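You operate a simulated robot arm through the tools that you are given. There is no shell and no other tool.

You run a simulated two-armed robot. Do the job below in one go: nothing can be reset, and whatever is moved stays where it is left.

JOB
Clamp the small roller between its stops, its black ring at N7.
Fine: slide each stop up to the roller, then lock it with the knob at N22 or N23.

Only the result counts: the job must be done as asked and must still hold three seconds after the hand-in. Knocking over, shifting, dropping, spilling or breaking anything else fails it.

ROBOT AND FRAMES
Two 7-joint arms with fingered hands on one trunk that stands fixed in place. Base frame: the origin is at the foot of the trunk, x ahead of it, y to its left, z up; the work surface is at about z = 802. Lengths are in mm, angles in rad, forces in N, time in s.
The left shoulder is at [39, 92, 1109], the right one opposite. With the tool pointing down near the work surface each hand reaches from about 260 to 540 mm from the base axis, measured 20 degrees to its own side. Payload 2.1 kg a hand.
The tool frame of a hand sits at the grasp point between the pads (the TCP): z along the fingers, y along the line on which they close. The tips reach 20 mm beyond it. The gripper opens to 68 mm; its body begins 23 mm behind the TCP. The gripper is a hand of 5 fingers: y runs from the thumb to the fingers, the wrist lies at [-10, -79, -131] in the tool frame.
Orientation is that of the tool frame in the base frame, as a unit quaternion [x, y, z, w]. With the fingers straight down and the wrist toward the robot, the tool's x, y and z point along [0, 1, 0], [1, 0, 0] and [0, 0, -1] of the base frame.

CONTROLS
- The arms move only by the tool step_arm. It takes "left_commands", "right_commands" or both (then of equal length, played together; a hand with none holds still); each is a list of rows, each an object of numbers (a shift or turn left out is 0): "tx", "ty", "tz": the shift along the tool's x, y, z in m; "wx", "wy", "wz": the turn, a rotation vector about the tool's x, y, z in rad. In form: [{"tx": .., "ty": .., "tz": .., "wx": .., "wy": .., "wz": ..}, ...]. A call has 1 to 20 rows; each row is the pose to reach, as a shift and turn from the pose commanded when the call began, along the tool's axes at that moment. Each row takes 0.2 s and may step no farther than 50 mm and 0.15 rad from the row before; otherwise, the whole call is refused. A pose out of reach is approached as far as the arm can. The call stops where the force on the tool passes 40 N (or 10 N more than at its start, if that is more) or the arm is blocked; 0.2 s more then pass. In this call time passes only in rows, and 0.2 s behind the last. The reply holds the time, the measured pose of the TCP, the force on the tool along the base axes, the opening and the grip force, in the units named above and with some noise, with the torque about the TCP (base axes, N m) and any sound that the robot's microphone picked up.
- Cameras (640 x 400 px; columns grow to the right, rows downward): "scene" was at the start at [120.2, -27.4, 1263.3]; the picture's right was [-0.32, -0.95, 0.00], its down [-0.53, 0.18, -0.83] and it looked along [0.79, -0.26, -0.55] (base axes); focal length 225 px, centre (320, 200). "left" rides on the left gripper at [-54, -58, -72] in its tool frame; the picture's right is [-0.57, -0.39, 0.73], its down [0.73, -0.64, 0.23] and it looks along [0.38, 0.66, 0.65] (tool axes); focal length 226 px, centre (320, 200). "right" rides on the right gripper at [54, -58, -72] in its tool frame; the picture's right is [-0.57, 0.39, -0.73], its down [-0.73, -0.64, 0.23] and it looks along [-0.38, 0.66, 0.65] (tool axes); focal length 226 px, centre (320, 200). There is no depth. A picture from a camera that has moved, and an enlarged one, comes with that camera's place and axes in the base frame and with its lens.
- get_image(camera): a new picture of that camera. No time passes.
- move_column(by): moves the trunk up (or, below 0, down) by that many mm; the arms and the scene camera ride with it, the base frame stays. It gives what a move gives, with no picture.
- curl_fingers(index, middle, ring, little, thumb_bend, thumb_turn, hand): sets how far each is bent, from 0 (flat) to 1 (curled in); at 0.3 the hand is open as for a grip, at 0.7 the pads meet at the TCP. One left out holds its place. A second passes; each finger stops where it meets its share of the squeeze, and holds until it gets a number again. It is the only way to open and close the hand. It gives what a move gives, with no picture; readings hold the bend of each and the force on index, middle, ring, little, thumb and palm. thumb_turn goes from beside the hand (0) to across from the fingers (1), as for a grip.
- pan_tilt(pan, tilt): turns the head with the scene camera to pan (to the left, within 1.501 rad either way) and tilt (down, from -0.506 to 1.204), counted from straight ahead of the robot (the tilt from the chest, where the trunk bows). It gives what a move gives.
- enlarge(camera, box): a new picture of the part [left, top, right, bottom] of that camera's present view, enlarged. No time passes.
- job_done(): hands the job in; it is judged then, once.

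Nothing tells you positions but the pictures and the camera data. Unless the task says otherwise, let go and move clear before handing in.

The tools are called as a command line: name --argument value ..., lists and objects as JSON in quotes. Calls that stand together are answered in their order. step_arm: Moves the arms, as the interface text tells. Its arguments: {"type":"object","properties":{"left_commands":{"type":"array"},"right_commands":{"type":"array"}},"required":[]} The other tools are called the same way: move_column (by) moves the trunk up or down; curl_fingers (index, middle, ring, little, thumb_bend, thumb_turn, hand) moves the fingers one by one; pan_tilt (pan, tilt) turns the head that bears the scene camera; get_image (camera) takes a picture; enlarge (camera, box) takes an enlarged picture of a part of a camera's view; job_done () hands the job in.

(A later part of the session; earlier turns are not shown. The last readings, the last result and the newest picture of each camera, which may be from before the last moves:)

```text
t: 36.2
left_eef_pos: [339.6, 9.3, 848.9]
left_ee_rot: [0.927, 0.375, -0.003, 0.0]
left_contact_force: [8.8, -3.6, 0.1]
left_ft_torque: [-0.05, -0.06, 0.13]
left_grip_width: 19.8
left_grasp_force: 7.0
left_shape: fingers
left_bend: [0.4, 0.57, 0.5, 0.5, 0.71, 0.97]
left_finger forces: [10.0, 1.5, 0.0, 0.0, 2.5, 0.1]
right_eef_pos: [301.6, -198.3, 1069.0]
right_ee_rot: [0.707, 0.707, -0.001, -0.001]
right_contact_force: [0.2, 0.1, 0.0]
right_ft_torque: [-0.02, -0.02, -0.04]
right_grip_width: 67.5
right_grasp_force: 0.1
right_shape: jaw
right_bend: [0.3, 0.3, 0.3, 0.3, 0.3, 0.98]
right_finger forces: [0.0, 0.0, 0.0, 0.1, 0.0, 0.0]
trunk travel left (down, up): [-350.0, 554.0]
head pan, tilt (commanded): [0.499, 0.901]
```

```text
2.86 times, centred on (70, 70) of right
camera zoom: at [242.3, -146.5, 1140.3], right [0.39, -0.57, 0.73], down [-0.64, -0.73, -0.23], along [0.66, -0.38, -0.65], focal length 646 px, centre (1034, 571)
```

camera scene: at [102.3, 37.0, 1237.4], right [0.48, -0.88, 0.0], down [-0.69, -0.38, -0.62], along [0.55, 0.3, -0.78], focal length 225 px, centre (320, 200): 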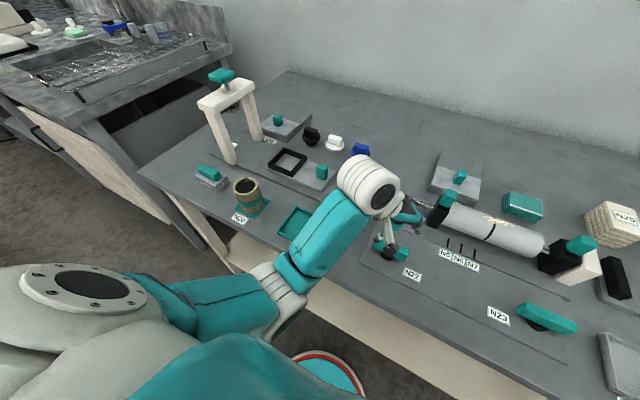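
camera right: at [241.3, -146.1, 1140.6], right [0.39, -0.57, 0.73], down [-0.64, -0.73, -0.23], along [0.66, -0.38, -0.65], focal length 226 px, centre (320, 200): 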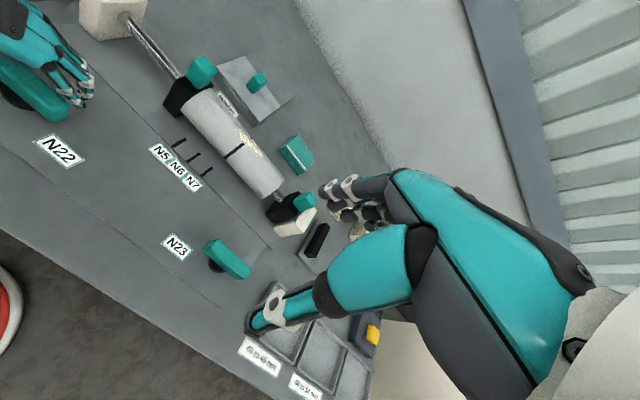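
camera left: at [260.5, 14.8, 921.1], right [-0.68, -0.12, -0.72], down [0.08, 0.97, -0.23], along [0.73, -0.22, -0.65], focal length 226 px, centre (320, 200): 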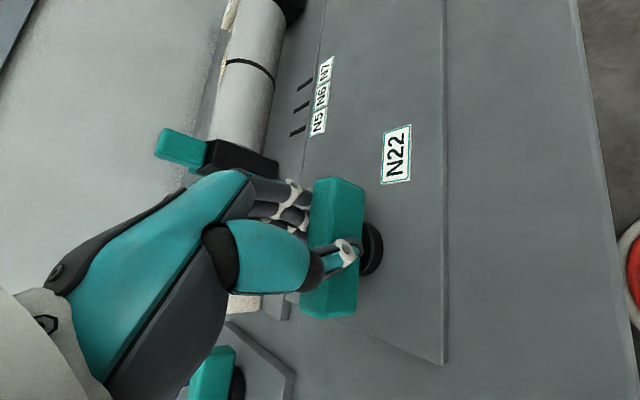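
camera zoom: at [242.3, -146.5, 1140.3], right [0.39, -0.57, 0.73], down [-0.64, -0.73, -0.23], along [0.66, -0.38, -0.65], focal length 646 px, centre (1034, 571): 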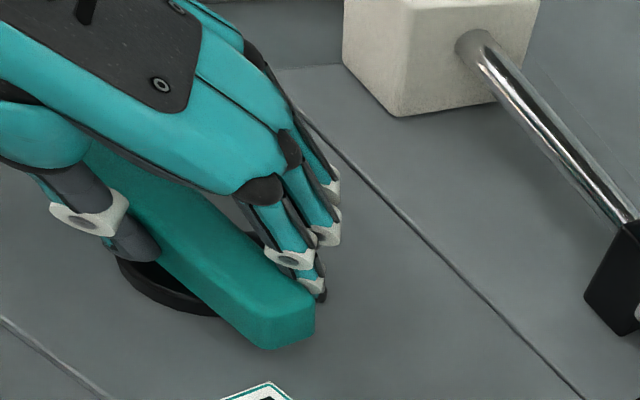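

The bar is held but hasn't turned. I'll try a small clockwise turn of the hand (0.25 rad) and watch torque, sound and the bar.

step_arm --left_commands '[{"wz": 0.05}, {"wz": 0.1}, {"wz": 0.15}, {"wz": 0.2}, {"wz": 0.25}]'

get_image --camera "left"

enlarge --camera "right" --box '[0, 0, 140, 140]'

```text
t: 37.5
left_eef_pos: [342.0, 11.0, 848.2]
left_ee_rot: [0.966, 0.257, -0.005, 0.0]
left_contact_force: [20.9, 2.6, 0.0]
left_ft_torque: [0.01, -0.09, 0.54]
left_grip_width: 21.2
left_grasp_force: 14.7
left_shape: fingers
left_bend: [0.39, 0.58, 0.5, 0.5, 0.71, 0.95]
left_finger forces: [22.2, 3.3, 0.1, 0.0, 3.5, 0.0]
right_eef_pos: [304.1, -199.8, 1068.7]
right_ee_rot: [0.706, 0.708, -0.001, -0.001]
right_contact_force: [-0.4, 0.5, 0.3]
right_ft_torque: [-0.04, 0.0, 0.0]
right_grip_width: 67.7
right_grasp_force: 0.1
right_shape: jaw
right_bend: [0.3, 0.3, 0.3, 0.3, 0.3, 0.98]
right_finger forces: [0.1, 0.0, 0.0, 0.1, 0.0, 0.0]
trunk travel left (down, up): [-350.0, 554.0]
head pan, tilt (commanded): [0.499, 0.901]
```

```text
taken
camera left: at [265.3, 34.9, 921.3], right [-0.69, 0.05, -0.72], down [0.32, 0.92, -0.23], along [0.65, -0.39, -0.65], focal length 226 px, centre (320, 200)
```

left: 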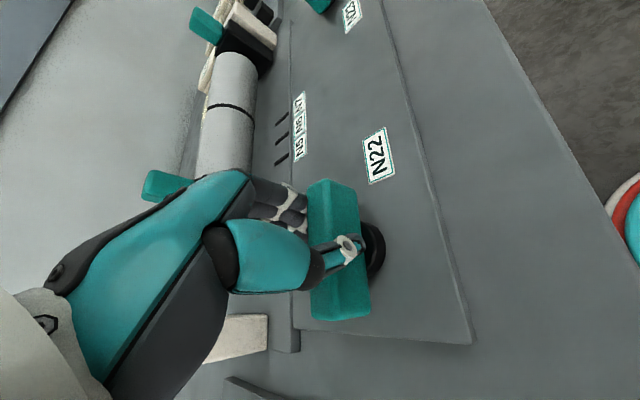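

```text
2.86 times, centred on (70, 70) of right
camera zoom: at [243.8, -145.7, 1140.1], right [0.39, -0.57, 0.73], down [-0.64, -0.73, -0.23], along [0.66, -0.38, -0.65], focal length 646 px, centre (1034, 571)
```

zoom: 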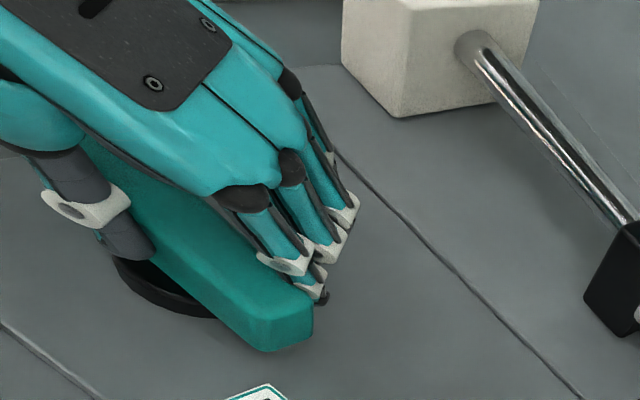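

Clockwise doesn't budge at about 0.5 N m, so it must turn the other way. I'll let go, rise, and yaw the hand so the wrist is to the left, to push the bar's left end toward me with the side of the index finger.

curl_fingers --hand "left" --index 0.3 --middle 0.3 --ring 0.3 --little 0.3 --thumb_bend 0.3

step_arm --left_commands '[{"tz": -0.025}, {"tz": -0.05}, {"tx": 0.013, "ty": -0.008, "tz": -0.05, "wz": 0.13}, {"tx": 0.027, "ty": -0.016, "tz": -0.05, "wz": 0.26}, {"tx": 0.04, "ty": -0.025, "tz": -0.05, "wz": 0.39}, {"tx": 0.0534, "ty": -0.0327, "tz": -0.05, "wz": 0.52}]'

get_image --camera "left"

get_image --camera "right"

get_image --camera "scene"

```text
t: 38.5
left_eef_pos: [340.8, 9.9, 848.5]
left_ee_rot: [0.967, 0.256, -0.004, 0.0]
left_contact_force: [7.2, 5.2, -0.6]
left_ft_torque: [0.06, 0.0, 0.32]
left_grip_width: 62.0
left_grasp_force: 3.4
left_shape: fingers
left_bend: [0.3, 0.31, 0.3, 0.3, 0.3, 0.98]
left_finger forces: [7.0, 0.0, 0.1, 0.1, 0.1, 0.0]
right_eef_pos: [301.5, -198.7, 1070.0]
right_ee_rot: [0.707, 0.707, 0.0, -0.001]
right_contact_force: [0.8, -0.3, 0.3]
right_ft_torque: [-0.03, -0.03, -0.01]
right_grip_width: 67.7
right_grasp_force: 0.0
right_shape: jaw
right_bend: [0.3, 0.3, 0.3, 0.3, 0.3, 0.98]
right_finger forces: [0.0, 0.1, 0.0, 0.0, 0.0, 0.1]
trunk travel left (down, up): [-350.0, 554.0]
head pan, tilt (commanded): [0.499, 0.901]
```

```text
t: 39.9
left_eef_pos: [370.6, 65.3, 898.2]
left_ee_rot: [1.0, -0.002, -0.004, 0.001]
left_contact_force: [1.1, 0.3, -0.8]
left_ft_torque: [0.0, 0.01, -0.03]
left_grip_width: 62.7
left_grasp_force: 0.1
left_shape: fingers
left_bend: [0.3, 0.3, 0.3, 0.3, 0.3, 0.98]
left_finger forces: [0.1, 0.0, 0.1, 0.0, 0.1, 0.0]
right_eef_pos: [300.1, -199.9, 1069.7]
right_ee_rot: [0.707, 0.707, 0.0, 0.0]
right_contact_force: [0.0, 0.5, -0.8]
right_ft_torque: [0.05, 0.02, -0.01]
right_grip_width: 67.8
right_grasp_force: 0.0
right_shape: jaw
right_bend: [0.3, 0.3, 0.3, 0.3, 0.3, 0.98]
right_finger forces: [0.0, 0.0, 0.0, 0.0, 0.0, 0.1]
trunk travel left (down, up): [-350.0, 554.0]
head pan, tilt (commanded): [0.499, 0.901]
```

```text
taken
camera left: at [315.6, 124.0, 970.5], right [-0.57, 0.39, -0.72], down [0.73, 0.64, -0.24], along [0.37, -0.67, -0.65], focal length 226 px, centre (320, 200)
```

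left: 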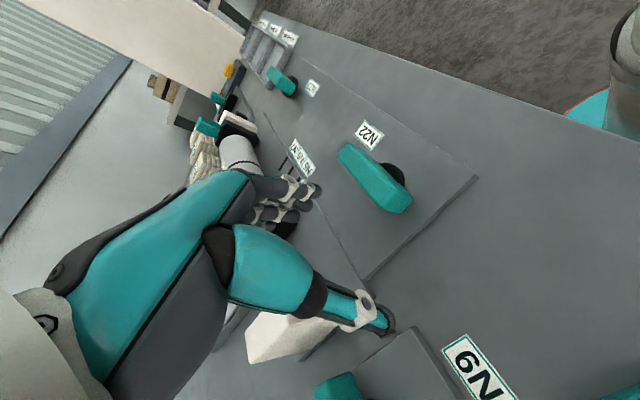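

```text
taken
camera right: at [241.4, -146.0, 1140.6], right [0.39, -0.57, 0.73], down [-0.64, -0.73, -0.23], along [0.66, -0.38, -0.65], focal length 226 px, centre (320, 200)
```

right: 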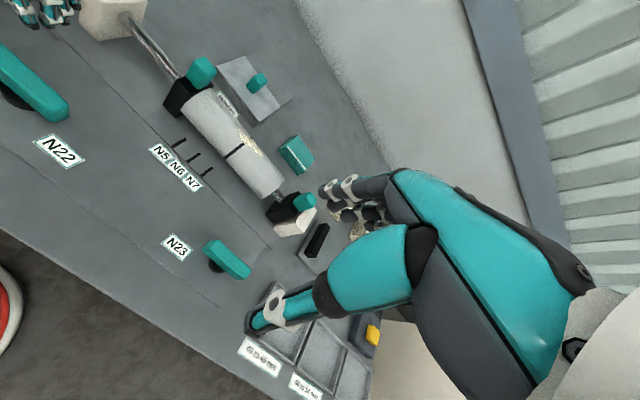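

```text
taken
camera scene: at [102.3, 37.0, 1237.4], right [0.48, -0.88, 0.0], down [-0.69, -0.38, -0.62], along [0.55, 0.3, -0.78], focal length 225 px, centre (320, 200)
```

scene: 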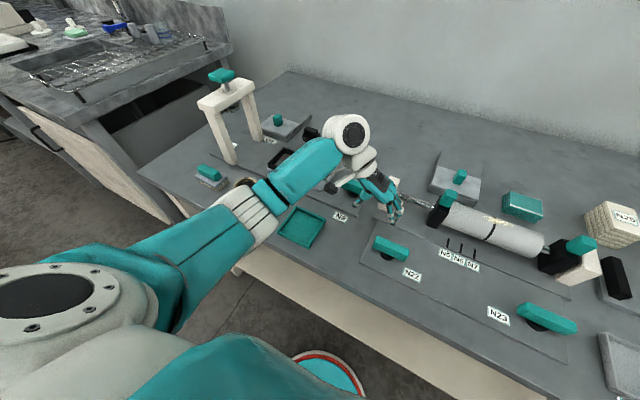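

The posture is now good, with the elbow out to the left, and the N22 bar is free. I'll zoom in to see where the index finger is relative to the bar's left end.

enlarge --camera "scene" --box '[330, 150, 450, 290]'

enlarge --camera "left" --box '[240, 120, 420, 300]'

```text
2.86 times, centred on (390, 220) of scene
camera zoom: at [102.3, 37.0, 1237.4], right [0.48, -0.88, 0.0], down [-0.69, -0.38, -0.62], along [0.55, 0.3, -0.78], focal length 642 px, centre (120, 143)
```

zoom: 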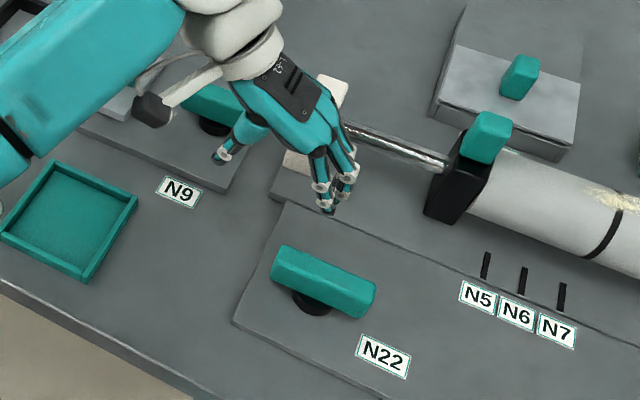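

```text
2.22 times, centred on (330, 210) of left
camera zoom: at [315.6, 124.0, 970.5], right [-0.57, 0.39, -0.72], down [0.73, 0.64, -0.24], along [0.37, -0.67, -0.65], focal length 502 px, centre (298, 178)
```

zoom: 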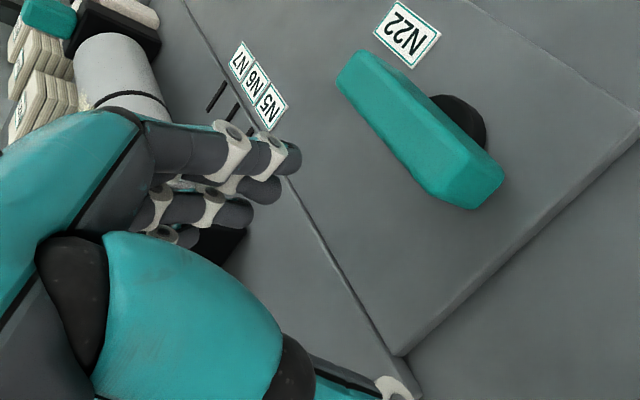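

The index tip is straight below tool-x 0, about 38 mm ahead of the TCP, now beyond the bar on the far side. I'll lower it beside the far face near the bar's left end.

step_arm --left_commands '[{"ty": -0.004, "tz": 0.015}, {"ty": -0.008, "tz": 0.03}, {"ty": -0.008, "tz": 0.042}, {"ty": -0.008, "tz": 0.051}]'

enlarge --camera "scene" --box '[330, 150, 450, 290]'

enlarge --camera "left" --box '[240, 120, 420, 300]'

```text
t: 40.9
left_eef_pos: [370.0, 73.2, 846.9]
left_ee_rot: [1.0, 0.0, -0.002, 0.0]
left_contact_force: [-0.2, -0.2, 0.5]
left_ft_torque: [0.0, -0.02, 0.02]
left_grip_width: 62.0
left_grasp_force: 0.1
left_shape: fingers
left_bend: [0.3, 0.3, 0.3, 0.3, 0.3, 0.98]
left_finger forces: [0.0, 0.0, 0.1, 0.0, 0.0, 0.0]
right_eef_pos: [300.5, -200.0, 1070.0]
right_ee_rot: [0.708, 0.707, 0.0, -0.001]
right_contact_force: [0.2, 0.3, -0.4]
right_ft_torque: [0.01, -0.01, 0.01]
right_grip_width: 67.8
right_grasp_force: 0.0
right_shape: jaw
right_bend: [0.3, 0.3, 0.3, 0.3, 0.3, 0.98]
right_finger forces: [0.1, 0.0, 0.0, 0.1, 0.0, 0.0]
trunk travel left (down, up): [-350.0, 554.0]
head pan, tilt (commanded): [0.499, 0.901]
```

```text
2.86 times, centred on (390, 220) of scene
camera zoom: at [102.3, 37.0, 1237.4], right [0.48, -0.88, 0.0], down [-0.69, -0.38, -0.62], along [0.55, 0.3, -0.78], focal length 642 px, centre (120, 143)
```

zoom: 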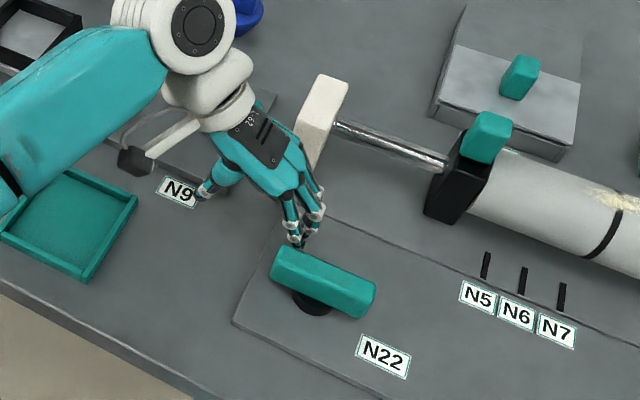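

```text
2.22 times, centred on (330, 210) of left
camera zoom: at [315.0, 132.4, 919.5], right [-0.57, 0.39, -0.72], down [0.73, 0.64, -0.23], along [0.37, -0.66, -0.65], focal length 502 px, centre (298, 178)
```

zoom: 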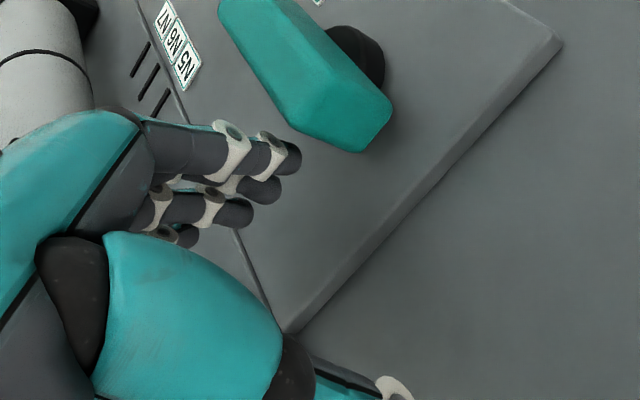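

The index sits beside the bar's far face near its left end. I'll pull it gently toward me (−x) to test the counter-clockwise direction.

step_arm --left_commands '[{"tx": -0.004}, {"tx": -0.008}, {"tx": -0.012}, {"tx": -0.015}, {"tx": -0.018}, {"tx": -0.021}]'

enlarge --camera "scene" --box '[330, 150, 450, 290]'

enlarge --camera "left" --box '[240, 120, 420, 300]'

```text
t: 42.2
left_eef_pos: [349.2, 72.0, 847.2]
left_ee_rot: [1.0, -0.001, -0.003, 0.001]
left_contact_force: [0.8, 1.1, -0.1]
left_ft_torque: [-0.01, -0.01, -0.01]
left_grip_width: 61.2
left_grasp_force: 0.6
left_shape: fingers
left_bend: [0.31, 0.3, 0.3, 0.3, 0.3, 0.98]
left_finger forces: [0.6, 0.1, 0.1, 0.0, 0.1, 0.0]
right_eef_pos: [301.3, -200.0, 1070.3]
right_ee_rot: [0.707, 0.707, 0.001, 0.0]
right_contact_force: [0.2, -0.3, -1.3]
right_ft_torque: [-0.01, 0.02, 0.0]
right_grip_width: 67.8
right_grasp_force: 0.0
right_shape: jaw
right_bend: [0.3, 0.3, 0.3, 0.3, 0.3, 0.98]
right_finger forces: [0.1, 0.1, 0.1, 0.0, 0.0, 0.1]
trunk travel left (down, up): [-350.0, 554.0]
head pan, tilt (commanded): [0.499, 0.901]
```

```text
2.86 times, centred on (390, 220) of scene
camera zoom: at [102.3, 37.1, 1237.4], right [0.48, -0.88, 0.0], down [-0.69, -0.38, -0.62], along [0.55, 0.3, -0.78], focal length 642 px, centre (120, 143)
```

zoom: 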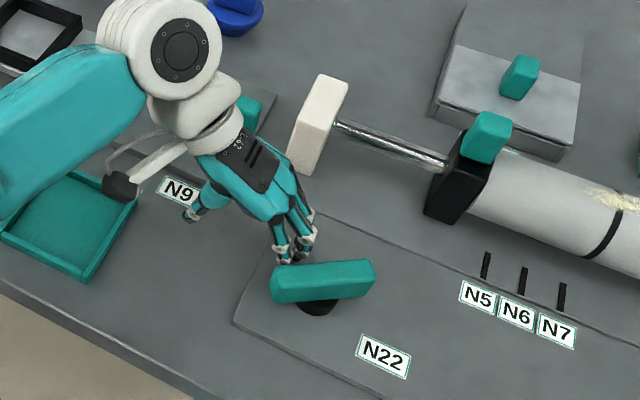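

```text
2.22 times, centred on (330, 210) of left
camera zoom: at [293.8, 131.8, 919.6], right [-0.57, 0.39, -0.72], down [0.73, 0.64, -0.24], along [0.37, -0.66, -0.65], focal length 502 px, centre (298, 178)
```

zoom: 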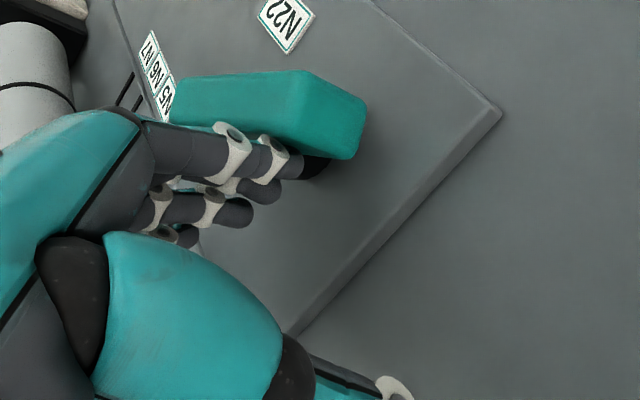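

The knob turns easily counter-clockwise. I'll continue along an arc around the knob's centre toward a quarter turn.

step_arm --left_commands '[{"tx": -0.0035, "ty": -0.002}, {"tx": -0.0067, "ty": -0.0038}, {"tx": -0.01, "ty": -0.0045}, {"tx": -0.0137, "ty": -0.0048}, {"tx": -0.0167, "ty": -0.0044}, {"tx": -0.0197, "ty": -0.0038}, {"tx": -0.0222, "ty": -0.0028}, {"tx": -0.0247, "ty": -0.0018}]'

enlarge --camera "scene" --box '[330, 150, 450, 290]'

enlarge --camera "left" --box '[240, 120, 420, 300]'

```text
t: 44.0
left_eef_pos: [323.9, 73.9, 847.8]
left_ee_rot: [1.0, -0.001, -0.002, 0.001]
left_contact_force: [-0.4, 0.8, -0.2]
left_ft_torque: [0.0, -0.03, 0.01]
left_grip_width: 61.5
left_grasp_force: 0.3
left_shape: fingers
left_bend: [0.31, 0.3, 0.3, 0.3, 0.3, 0.98]
left_finger forces: [0.2, 0.4, 0.0, 0.0, 0.0, 0.0]
right_eef_pos: [300.3, -200.7, 1069.4]
right_ee_rot: [0.707, 0.707, 0.0, 0.0]
right_contact_force: [0.4, -0.1, 0.1]
right_ft_torque: [0.0, -0.02, 0.02]
right_grip_width: 67.8
right_grasp_force: 0.0
right_shape: jaw
right_bend: [0.3, 0.3, 0.3, 0.3, 0.3, 0.98]
right_finger forces: [0.1, 0.0, 0.1, 0.1, 0.0, 0.0]
trunk travel left (down, up): [-350.0, 554.0]
head pan, tilt (commanded): [0.499, 0.901]
```

```text
2.86 times, centred on (390, 220) of scene
camera zoom: at [102.3, 37.1, 1237.4], right [0.48, -0.88, 0.0], down [-0.69, -0.38, -0.62], along [0.55, 0.3, -0.78], focal length 642 px, centre (120, 143)
```

zoom: 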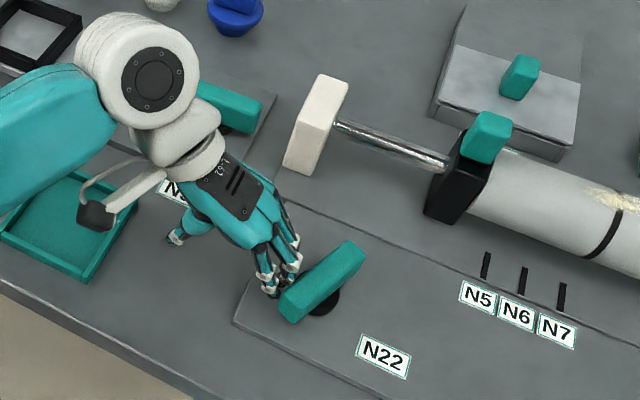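

```text
2.22 times, centred on (330, 210) of left
camera zoom: at [269.6, 134.1, 919.5], right [-0.57, 0.39, -0.72], down [0.73, 0.64, -0.23], along [0.37, -0.66, -0.65], focal length 502 px, centre (298, 178)
```

zoom: 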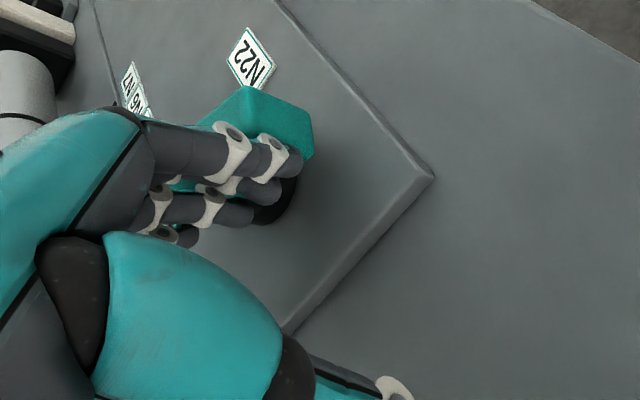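

The bar has turned about 66° counter-clockwise with very little force. I'll finish the quarter turn by pushing its near end toward −y until it stops.

step_arm --left_commands '[{"tx": -0.0015, "ty": 0.0015}, {"tx": -0.003, "ty": 0.003}, {"tx": -0.004, "ty": 0.0045}, {"tx": -0.005, "ty": 0.006}, {"tx": -0.006, "ty": 0.0075}, {"tx": -0.006, "ty": 0.009}, {"tx": -0.006, "ty": 0.0105}]'

enlarge --camera "scene" --box '[330, 150, 450, 290]'

enlarge --camera "right" --box '[0, 0, 140, 140]'

```text
t: 45.6
left_eef_pos: [318.0, 64.6, 848.1]
left_ee_rot: [1.0, 0.0, -0.004, 0.0]
left_contact_force: [0.0, 4.2, 1.9]
left_ft_torque: [-0.06, -0.04, 0.0]
left_grip_width: 62.3
left_grasp_force: 1.7
left_shape: fingers
left_bend: [0.3, 0.33, 0.3, 0.3, 0.3, 0.98]
left_finger forces: [0.0, 3.6, 0.0, 0.1, 0.1, 0.0]
right_eef_pos: [300.9, -199.3, 1070.5]
right_ee_rot: [0.708, 0.707, 0.0, 0.0]
right_contact_force: [1.0, -0.6, -0.6]
right_ft_torque: [0.0, 0.01, 0.02]
right_grip_width: 67.8
right_grasp_force: 0.1
right_shape: jaw
right_bend: [0.3, 0.3, 0.3, 0.3, 0.3, 0.98]
right_finger forces: [0.0, 0.0, 0.1, 0.1, 0.1, 0.0]
trunk travel left (down, up): [-350.0, 554.0]
head pan, tilt (commanded): [0.499, 0.901]
```

```text
2.86 times, centred on (390, 220) of scene
camera zoom: at [102.2, 37.5, 1237.4], right [0.48, -0.88, 0.0], down [-0.69, -0.38, -0.62], along [0.55, 0.3, -0.78], focal length 642 px, centre (120, 143)
```

zoom: 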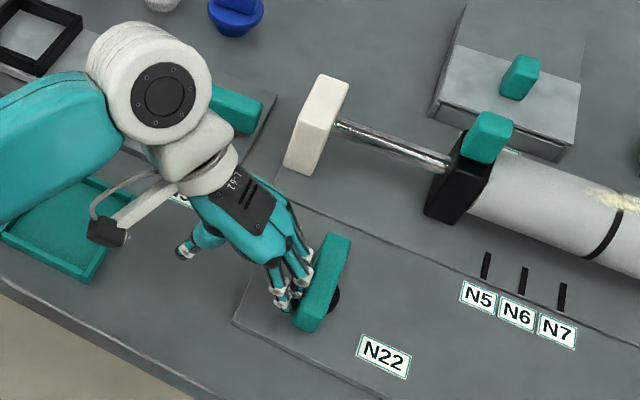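

```text
2.86 times, centred on (70, 70) of right
camera zoom: at [241.3, -145.6, 1140.7], right [0.39, -0.57, 0.73], down [-0.64, -0.73, -0.23], along [0.66, -0.38, -0.65], focal length 646 px, centre (1034, 571)
```

zoom: 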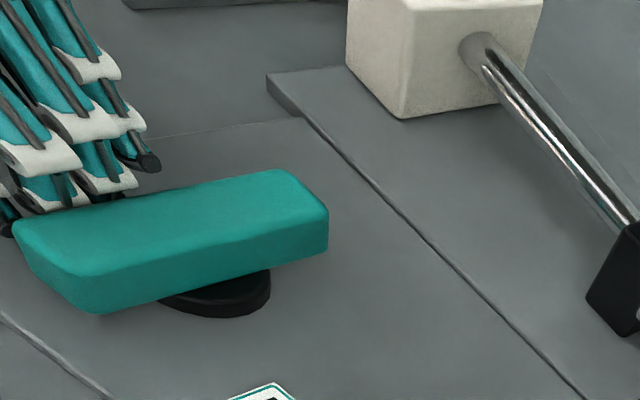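

The bar is now at about 90°, lying along x, and force is beginning to rise. I'll push a touch more to make sure it's at its end stop.

step_arm --left_commands '[{"ty": 0.0015}, {"ty": 0.003}, {"ty": 0.0045}, {"ty": 0.006}]'

enlarge --camera "scene" --box '[330, 150, 450, 290]'

enlarge --camera "right" --box '[0, 0, 140, 140]'

```text
t: 46.6
left_eef_pos: [318.8, 59.5, 847.4]
left_ee_rot: [1.0, 0.0, -0.004, 0.001]
left_contact_force: [-0.7, 16.1, 6.6]
left_ft_torque: [-0.19, -0.05, 0.15]
left_grip_width: 60.4
left_grasp_force: 8.2
left_shape: fingers
left_bend: [0.33, 0.4, 0.36, 0.3, 0.3, 0.98]
left_finger forces: [1.5, 10.0, 4.8, 0.4, 0.0, 0.0]
right_eef_pos: [300.5, -197.7, 1069.1]
right_ee_rot: [0.706, 0.708, -0.002, 0.0]
right_contact_force: [-0.2, 1.1, 0.6]
right_ft_torque: [-0.01, -0.01, -0.01]
right_grip_width: 67.7
right_grasp_force: 0.1
right_shape: jaw
right_bend: [0.3, 0.3, 0.3, 0.3, 0.3, 0.98]
right_finger forces: [0.1, 0.1, 0.0, 0.1, 0.1, 0.0]
trunk travel left (down, up): [-350.0, 554.0]
head pan, tilt (commanded): [0.499, 0.901]
```

```text
2.86 times, centred on (390, 220) of scene
camera zoom: at [101.8, 39.1, 1237.4], right [0.48, -0.88, 0.0], down [-0.69, -0.38, -0.62], along [0.55, 0.3, -0.78], focal length 642 px, centre (120, 143)
```

zoom: 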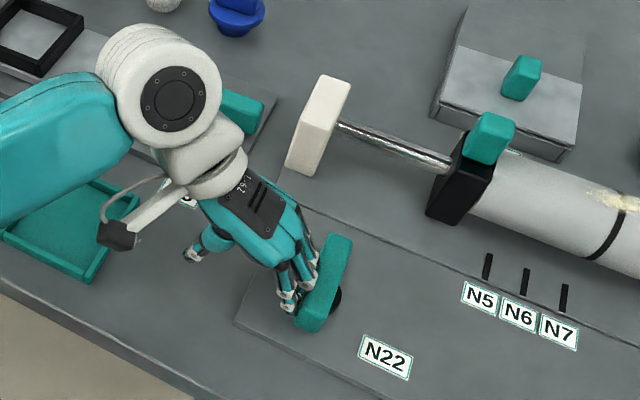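

```text
2.86 times, centred on (70, 70) of right
camera zoom: at [241.1, -144.0, 1141.0], right [0.39, -0.56, 0.73], down [-0.64, -0.73, -0.23], along [0.66, -0.38, -0.65], focal length 646 px, centre (1034, 571)
```

zoom: 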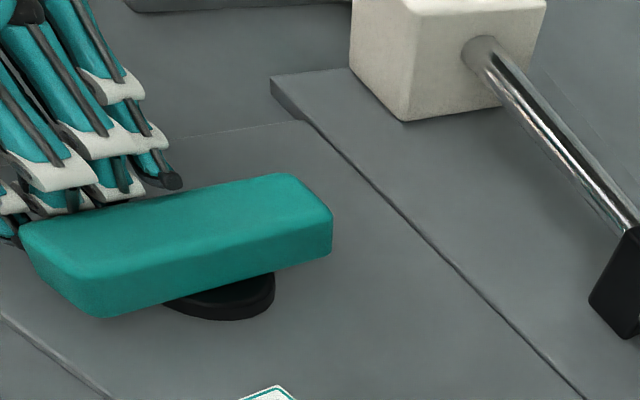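

N22 is firmly at its stop (16 N, no more rotation). I'll back the left hand away and up, and at the same time bring the right hand above the right stop's teal grip.

step_arm --left_commands '[{"ty": -0.012}, {"ty": -0.03}, {"ty": -0.04, "tz": -0.03}, {"ty": -0.05, "tz": -0.07}, {"ty": -0.07, "tz": -0.1}, {"ty": -0.09, "tz": -0.12}]' --right_commands '[{"tx": -0.008, "ty": 0.02, "tz": 0.0}, {"tx": -0.02, "ty": 0.05, "tz": 0.01}, {"tx": -0.035, "ty": 0.08, "tz": 0.025}, {"tx": -0.05, "ty": 0.11, "tz": 0.04}, {"tx": -0.062, "ty": 0.14, "tz": 0.055}, {"tx": -0.072, "ty": 0.168, "tz": 0.07}]'

pan_tilt --pan -0.325 --tilt 0.588

get_image --camera "scene"

get_image --camera "right"

```text
t: 48.0
left_eef_pos: [317.7, 147.6, 965.9]
left_ee_rot: [1.0, -0.001, -0.003, 0.001]
left_contact_force: [-0.2, 0.0, -0.3]
left_ft_torque: [0.02, -0.02, -0.01]
left_grip_width: 62.2
left_grasp_force: 0.1
left_shape: fingers
left_bend: [0.3, 0.3, 0.3, 0.3, 0.3, 0.98]
left_finger forces: [0.0, 0.0, 0.0, 0.1, 0.0, 0.0]
right_eef_pos: [470.7, -273.9, 1000.4]
right_ee_rot: [0.707, 0.708, -0.001, 0.0]
right_contact_force: [0.4, 0.7, -0.2]
right_ft_torque: [-0.02, 0.01, -0.02]
right_grip_width: 67.9
right_grasp_force: 0.0
right_shape: jaw
right_bend: [0.3, 0.3, 0.3, 0.3, 0.3, 0.98]
right_finger forces: [0.1, 0.1, 0.0, 0.1, 0.0, 0.0]
trunk travel left (down, up): [-350.0, 554.0]
head pan, tilt (commanded): [0.499, 0.901]
```

```text
t: 49.2
left_eef_pos: [316.9, 147.3, 966.6]
left_ee_rot: [1.0, -0.001, -0.003, 0.0]
left_contact_force: [0.4, 0.3, -0.8]
left_ft_torque: [0.01, -0.01, -0.02]
left_grip_width: 62.0
left_grasp_force: 0.0
left_shape: fingers
left_bend: [0.3, 0.3, 0.3, 0.3, 0.3, 0.98]
left_finger forces: [0.0, 0.0, 0.0, 0.0, 0.1, 0.0]
right_eef_pos: [470.3, -273.6, 1001.5]
right_ee_rot: [0.707, 0.707, 0.001, 0.0]
right_contact_force: [-0.6, 0.5, 0.7]
right_ft_torque: [0.0, 0.02, -0.04]
right_grip_width: 67.8
right_grasp_force: 0.0
right_shape: jaw
right_bend: [0.3, 0.3, 0.3, 0.3, 0.3, 0.98]
right_finger forces: [0.1, 0.0, 0.1, 0.0, 0.1, 0.0]
trunk travel left (down, up): [-350.0, 554.0]
head pan, tilt (commanded): [-0.325, 0.588]
```

```text
taken
camera scene: at [120.2, -27.3, 1263.2], right [-0.32, -0.95, 0.0], down [-0.53, 0.18, -0.83], along [0.79, -0.26, -0.56], focal length 225 px, centre (320, 200)
```

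scene: 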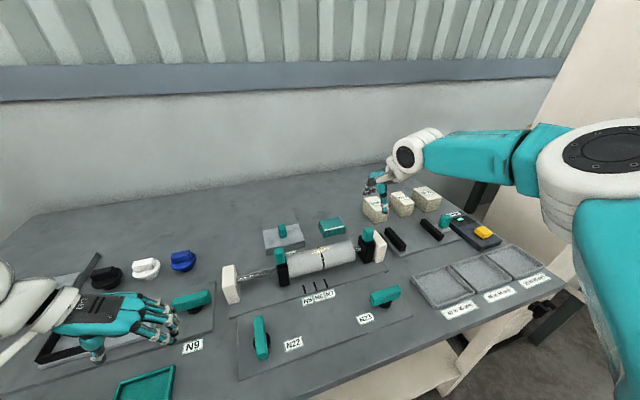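

```text
taken
camera right: at [410.7, -219.9, 1071.7], right [0.39, -0.57, 0.73], down [-0.64, -0.73, -0.23], along [0.66, -0.38, -0.65], focal length 226 px, centre (320, 200)
```

right: 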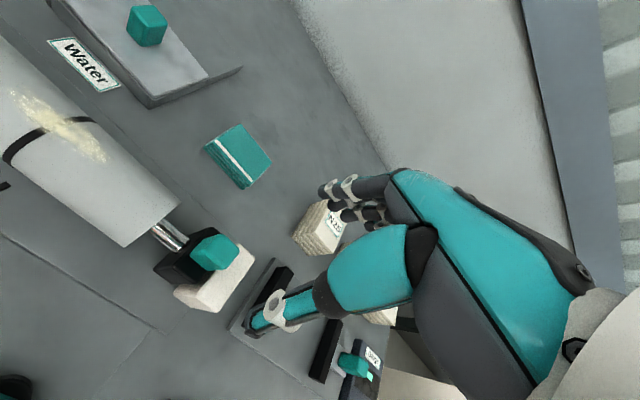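

The right arm is in a good posture above the right stop; its teal grip is at about (468.5, −270.5). I'll lower the open right hand over it like before.

step_arm --right_commands '[{"tx": 0.0025, "ty": -0.0015, "tz": 0.02}, {"tx": 0.0025, "ty": -0.0015, "tz": 0.04}, {"tx": 0.0025, "ty": -0.0015, "tz": 0.06}, {"tx": 0.0025, "ty": -0.0015, "tz": 0.07}]'

get_image --camera "right"

enlarge --camera "scene" --box '[310, 170, 430, 290]'

```text
t: 50.2
left_eef_pos: [317.5, 147.2, 966.8]
left_ee_rot: [1.0, -0.001, -0.003, 0.0]
left_contact_force: [-0.3, 0.4, 0.5]
left_ft_torque: [-0.01, -0.02, 0.04]
left_grip_width: 62.2
left_grasp_force: 0.1
left_shape: fingers
left_bend: [0.3, 0.3, 0.3, 0.3, 0.3, 0.98]
left_finger forces: [0.0, 0.0, 0.0, 0.1, 0.0, 0.1]
right_eef_pos: [467.1, -270.5, 930.4]
right_ee_rot: [0.707, 0.707, -0.001, 0.0]
right_contact_force: [0.8, 0.2, -0.7]
right_ft_torque: [0.01, -0.03, -0.01]
right_grip_width: 67.4
right_grasp_force: 0.0
right_shape: jaw
right_bend: [0.3, 0.3, 0.3, 0.3, 0.3, 0.98]
right_finger forces: [0.0, 0.0, 0.0, 0.1, 0.0, 0.0]
trunk travel left (down, up): [-350.0, 554.0]
head pan, tilt (commanded): [-0.325, 0.588]
```

```text
taken
camera right: at [408.1, -216.4, 1001.7], right [0.39, -0.57, 0.73], down [-0.64, -0.73, -0.23], along [0.66, -0.38, -0.65], focal length 226 px, centre (320, 200)
```

right: 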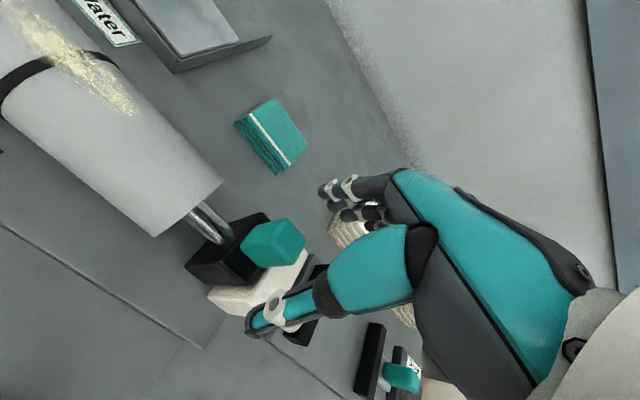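

```text
3.33 times, centred on (370, 230) of scene
camera zoom: at [120.2, -27.4, 1263.3], right [-0.32, -0.95, 0.0], down [-0.53, 0.18, -0.83], along [0.79, -0.27, -0.56], focal length 749 px, centre (153, 100)
```

zoom: 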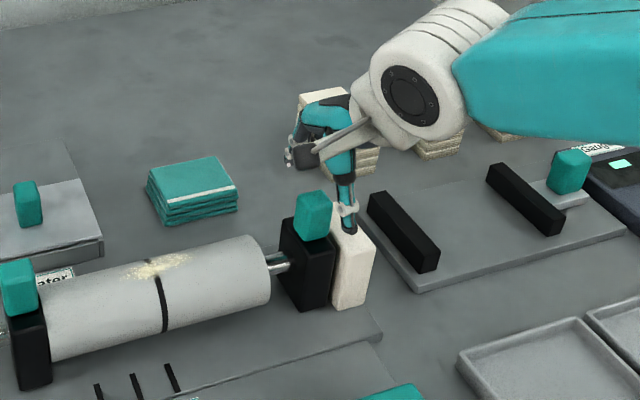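

The grip sits at about (469, −269). I'll make a small correction and lower to z ≈ 902.

step_arm --right_commands '[{"tx": 0.0015, "ty": 0.0015, "tz": 0.01}, {"tx": 0.0015, "ty": 0.0015, "tz": 0.02}, {"tx": 0.0015, "ty": 0.0015, "tz": 0.028}]'

get_image --camera "right"

enlarge --camera "scene" --box '[310, 200, 410, 290]'

```text
t: 51.0
left_eef_pos: [316.7, 146.7, 966.1]
left_ee_rot: [1.0, -0.001, -0.003, 0.001]
left_contact_force: [0.3, -0.2, -0.1]
left_ft_torque: [-0.01, 0.02, 0.02]
left_grip_width: 62.3
left_grasp_force: 0.1
left_shape: fingers
left_bend: [0.3, 0.3, 0.3, 0.3, 0.3, 0.98]
left_finger forces: [0.1, 0.0, 0.1, 0.1, 0.0, 0.1]
right_eef_pos: [470.4, -269.1, 903.3]
right_ee_rot: [0.707, 0.707, 0.0, 0.0]
right_contact_force: [-0.4, 0.0, -0.5]
right_ft_torque: [-0.05, 0.0, 0.0]
right_grip_width: 67.8
right_grasp_force: 0.0
right_shape: jaw
right_bend: [0.3, 0.3, 0.3, 0.3, 0.3, 0.98]
right_finger forces: [0.0, 0.1, 0.0, 0.0, 0.1, 0.0]
trunk travel left (down, up): [-350.0, 554.0]
head pan, tilt (commanded): [-0.325, 0.588]
```

```text
taken
camera right: at [409.6, -214.3, 973.4], right [0.39, -0.57, 0.73], down [-0.64, -0.73, -0.23], along [0.66, -0.38, -0.65], focal length 226 px, centre (320, 200)
```

right: 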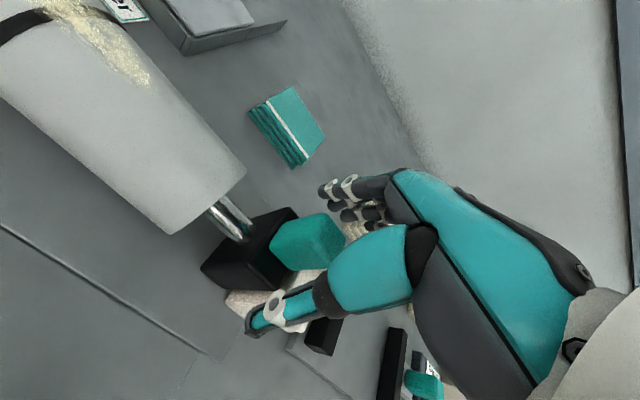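

```text
4.44 times, centred on (360, 245) of scene
camera zoom: at [120.2, -27.4, 1263.3], right [-0.32, -0.95, 0.0], down [-0.53, 0.18, -0.83], along [0.79, -0.27, -0.56], focal length 999 px, centre (142, 0)
```

zoom: 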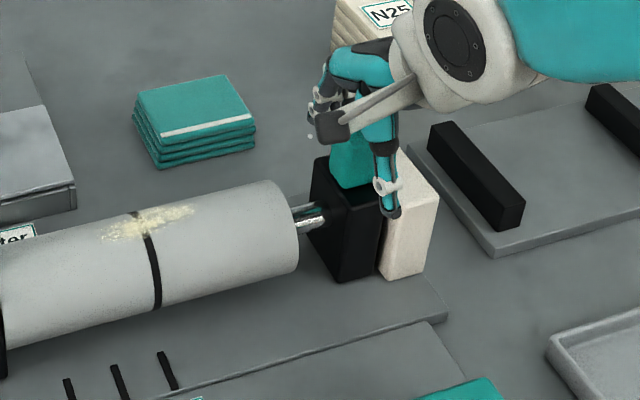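

Aligned with no contact. I'll close thumb, index and middle of the right hand on the grip.

curl_fingers --hand "right" --index 0.7 --middle 0.7 --thumb_bend 0.7

get_image --camera "right"

enlarge --camera "scene" --box '[260, 200, 410, 310]'

```text
t: 52.0
left_eef_pos: [317.3, 146.7, 966.3]
left_ee_rot: [1.0, -0.001, -0.004, 0.001]
left_contact_force: [0.4, 0.2, -0.7]
left_ft_torque: [0.01, 0.01, 0.01]
left_grip_width: 61.8
left_grasp_force: 0.0
left_shape: fingers
left_bend: [0.3, 0.3, 0.3, 0.3, 0.3, 0.98]
left_finger forces: [0.1, 0.1, 0.0, 0.1, 0.0, 0.0]
right_eef_pos: [470.0, -266.9, 901.8]
right_ee_rot: [0.707, 0.707, 0.0, 0.0]
right_contact_force: [4.8, -0.4, 0.6]
right_ft_torque: [0.0, -0.1, 0.02]
right_grip_width: 11.4
right_grasp_force: 6.0
right_shape: fingers
right_bend: [0.6, 0.62, 0.3, 0.3, 0.61, 0.98]
right_finger forces: [4.1, 4.3, 0.1, 0.1, 3.3, 0.0]
trunk travel left (down, up): [-350.0, 554.0]
head pan, tilt (commanded): [-0.325, 0.588]
```

```text
taken
camera right: at [410.2, -214.1, 973.4], right [0.39, -0.57, 0.73], down [-0.64, -0.73, -0.23], along [0.66, -0.38, -0.65], focal length 226 px, centre (320, 200)
```

right: 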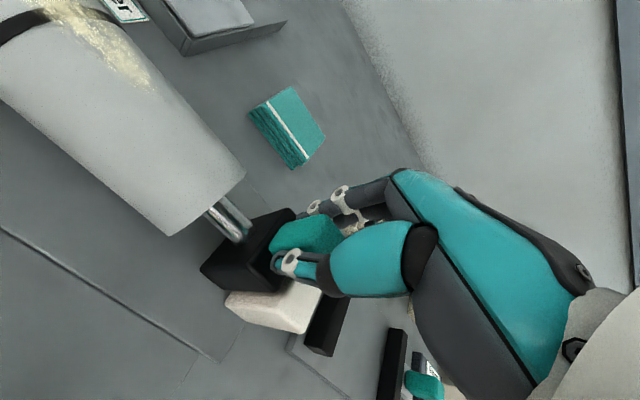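

```text
3.64 times, centred on (335, 255) of scene
camera zoom: at [120.9, -27.4, 1263.2], right [-0.32, -0.95, 0.0], down [-0.53, 0.18, -0.83], along [0.79, -0.26, -0.56], focal length 817 px, centre (266, 0)
```

zoom: 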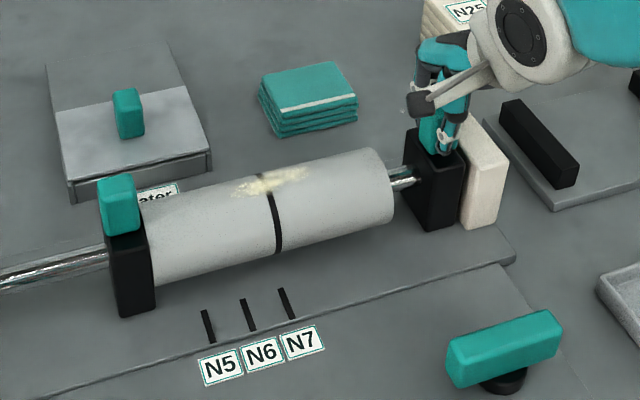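

Gripped. I'll slide the right stop toward the roller, first about 24 mm of the ~31 mm gap.

step_arm --right_commands '[{"tx": 0.003}, {"tx": 0.006}, {"tx": 0.009}, {"tx": 0.012}, {"tx": 0.015}, {"tx": 0.018}, {"tx": 0.021}, {"tx": 0.024}]'

enlarge --camera "scene" --box '[260, 200, 410, 310]'

get_image --camera "right"

```text
t: 53.8
left_eef_pos: [318.9, 147.3, 965.9]
left_ee_rot: [1.0, -0.001, -0.003, 0.001]
left_contact_force: [-0.1, -0.5, 1.2]
left_ft_torque: [0.01, 0.0, 0.0]
left_grip_width: 62.1
left_grasp_force: 0.0
left_shape: fingers
left_bend: [0.3, 0.3, 0.3, 0.3, 0.3, 0.98]
left_finger forces: [0.1, 0.0, 0.0, 0.1, 0.0, 0.0]
right_eef_pos: [469.6, -243.8, 901.6]
right_ee_rot: [0.707, 0.707, 0.0, 0.0]
right_contact_force: [6.6, -1.1, 4.1]
right_ft_torque: [-0.04, -0.1, 0.04]
right_grip_width: 10.6
right_grasp_force: 6.3
right_shape: fingers
right_bend: [0.6, 0.62, 0.3, 0.3, 0.63, 0.98]
right_finger forces: [4.6, 5.0, 0.0, 0.1, 3.2, 0.1]
trunk travel left (down, up): [-350.0, 554.0]
head pan, tilt (commanded): [-0.325, 0.588]
```

```text
3.64 times, centred on (335, 255) of scene
camera zoom: at [120.7, -27.2, 1263.2], right [-0.32, -0.95, 0.0], down [-0.53, 0.18, -0.83], along [0.79, -0.27, -0.56], focal length 817 px, centre (266, 0)
```

zoom: 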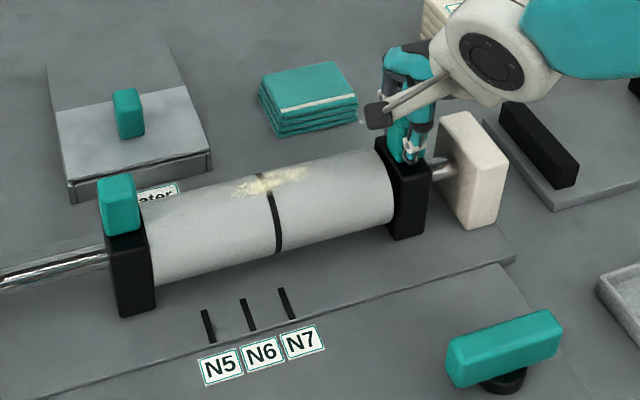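

```text
taken
camera right: at [409.8, -189.9, 972.7], right [0.39, -0.57, 0.73], down [-0.64, -0.73, -0.23], along [0.66, -0.38, -0.65], focal length 226 px, centre (320, 200)
```

right: 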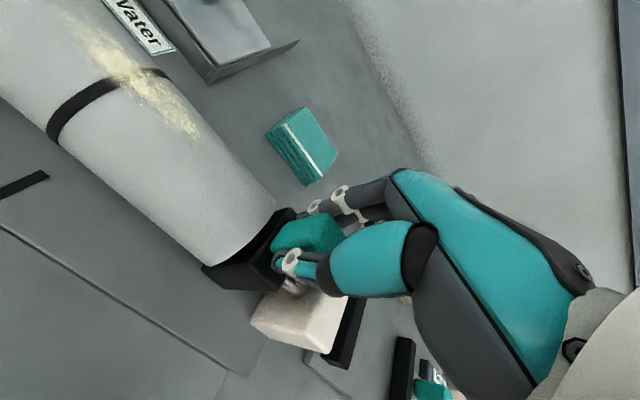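

The right stop is nearly touching the roller. I'll advance 1 mm at a time and watch the force.

step_arm --right_commands '[{"tx": 0.001}, {"tx": 0.002}, {"tx": 0.003}]'

enlarge --camera "right" --box '[180, 180, 300, 300]'

enlarge --camera "scene" --box '[330, 220, 390, 280]'

```text
t: 54.6
left_eef_pos: [317.9, 146.9, 967.4]
left_ee_rot: [1.0, -0.001, -0.003, 0.001]
left_contact_force: [0.2, -0.4, 0.2]
left_ft_torque: [0.0, -0.02, 0.02]
left_grip_width: 62.0
left_grasp_force: 0.1
left_shape: fingers
left_bend: [0.3, 0.3, 0.3, 0.3, 0.3, 0.98]
left_finger forces: [0.1, 0.0, 0.0, 0.1, 0.1, 0.1]
right_eef_pos: [469.5, -239.5, 902.3]
right_ee_rot: [0.707, 0.707, 0.001, 0.0]
right_contact_force: [4.2, -0.6, 3.4]
right_ft_torque: [-0.06, -0.1, 0.03]
right_grip_width: 11.1
right_grasp_force: 6.1
right_shape: fingers
right_bend: [0.6, 0.62, 0.3, 0.3, 0.63, 0.98]
right_finger forces: [3.9, 4.2, 0.0, 0.1, 3.9, 0.0]
trunk travel left (down, up): [-350.0, 554.0]
head pan, tilt (commanded): [-0.325, 0.588]
```

```text
3.33 times, centred on (240, 240) of right
camera zoom: at [410.3, -186.8, 972.8], right [0.39, -0.57, 0.73], down [-0.64, -0.73, -0.23], along [0.66, -0.38, -0.65], focal length 754 px, centre (587, 67)
```

zoom: 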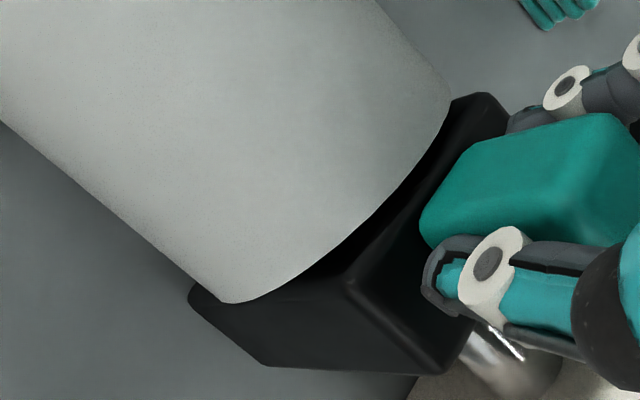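

```text
6.67 times, centred on (360, 250) of scene
camera zoom: at [120.5, -27.3, 1263.2], right [-0.32, -0.95, 0.0], down [-0.53, 0.18, -0.83], along [0.79, -0.27, -0.56], focal length 1498 px, centre (53, -133)
```

zoom: 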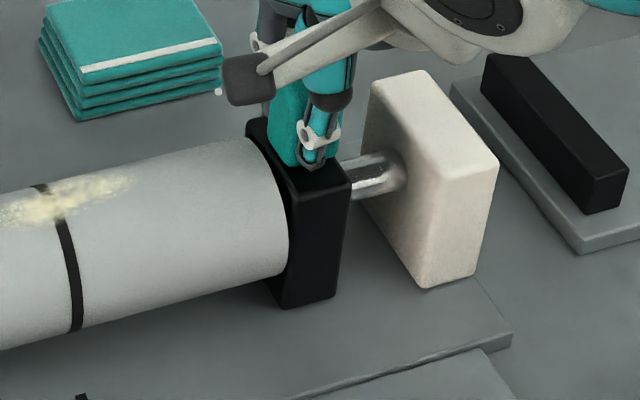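

Still a small gap. I'll continue in 1 mm steps; contact should show as rising force along y.

step_arm --right_commands '[{"tx": 0.001}, {"tx": 0.002}, {"tx": 0.003}]'

enlarge --camera "right" --box '[180, 180, 300, 300]'

enlarge --camera "scene" --box '[330, 220, 390, 280]'

```text
t: 55.4
left_eef_pos: [317.2, 147.3, 966.1]
left_ee_rot: [1.0, -0.001, -0.003, 0.001]
left_contact_force: [-0.2, 0.5, 0.0]
left_ft_torque: [-0.03, 0.01, 0.0]
left_grip_width: 62.3
left_grasp_force: 0.1
left_shape: fingers
left_bend: [0.3, 0.3, 0.3, 0.3, 0.3, 0.98]
left_finger forces: [0.1, 0.0, 0.0, 0.0, 0.1, 0.0]
right_eef_pos: [469.5, -237.0, 901.0]
right_ee_rot: [0.707, 0.707, 0.0, 0.0]
right_contact_force: [4.9, -1.5, 5.1]
right_ft_torque: [-0.03, -0.14, -0.01]
right_grip_width: 11.0
right_grasp_force: 5.8
right_shape: fingers
right_bend: [0.6, 0.62, 0.3, 0.3, 0.63, 0.98]
right_finger forces: [4.1, 4.6, 0.1, 0.1, 3.7, 0.0]
trunk travel left (down, up): [-350.0, 554.0]
head pan, tilt (commanded): [-0.325, 0.588]
```

```text
3.33 times, centred on (240, 240) of right
camera zoom: at [410.1, -183.9, 972.4], right [0.39, -0.57, 0.73], down [-0.64, -0.73, -0.23], along [0.66, -0.38, -0.65], focal length 754 px, centre (587, 67)
```

zoom: 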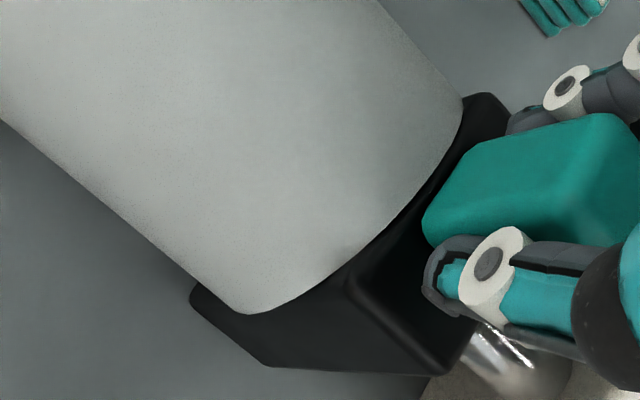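

```text
6.67 times, centred on (360, 250) of scene
camera zoom: at [120.5, -27.4, 1263.3], right [-0.32, -0.95, 0.0], down [-0.53, 0.18, -0.83], along [0.79, -0.27, -0.56], focal length 1498 px, centre (53, -133)
```

zoom: 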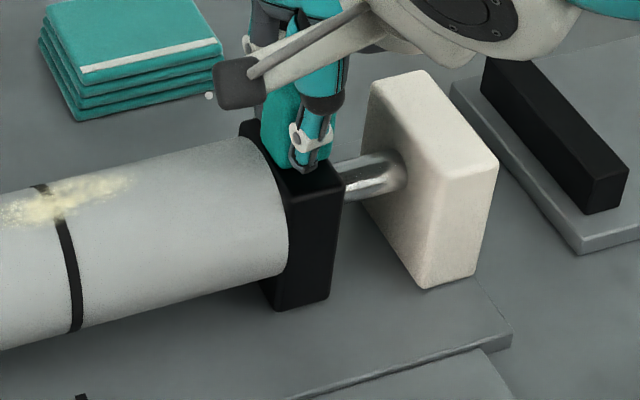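

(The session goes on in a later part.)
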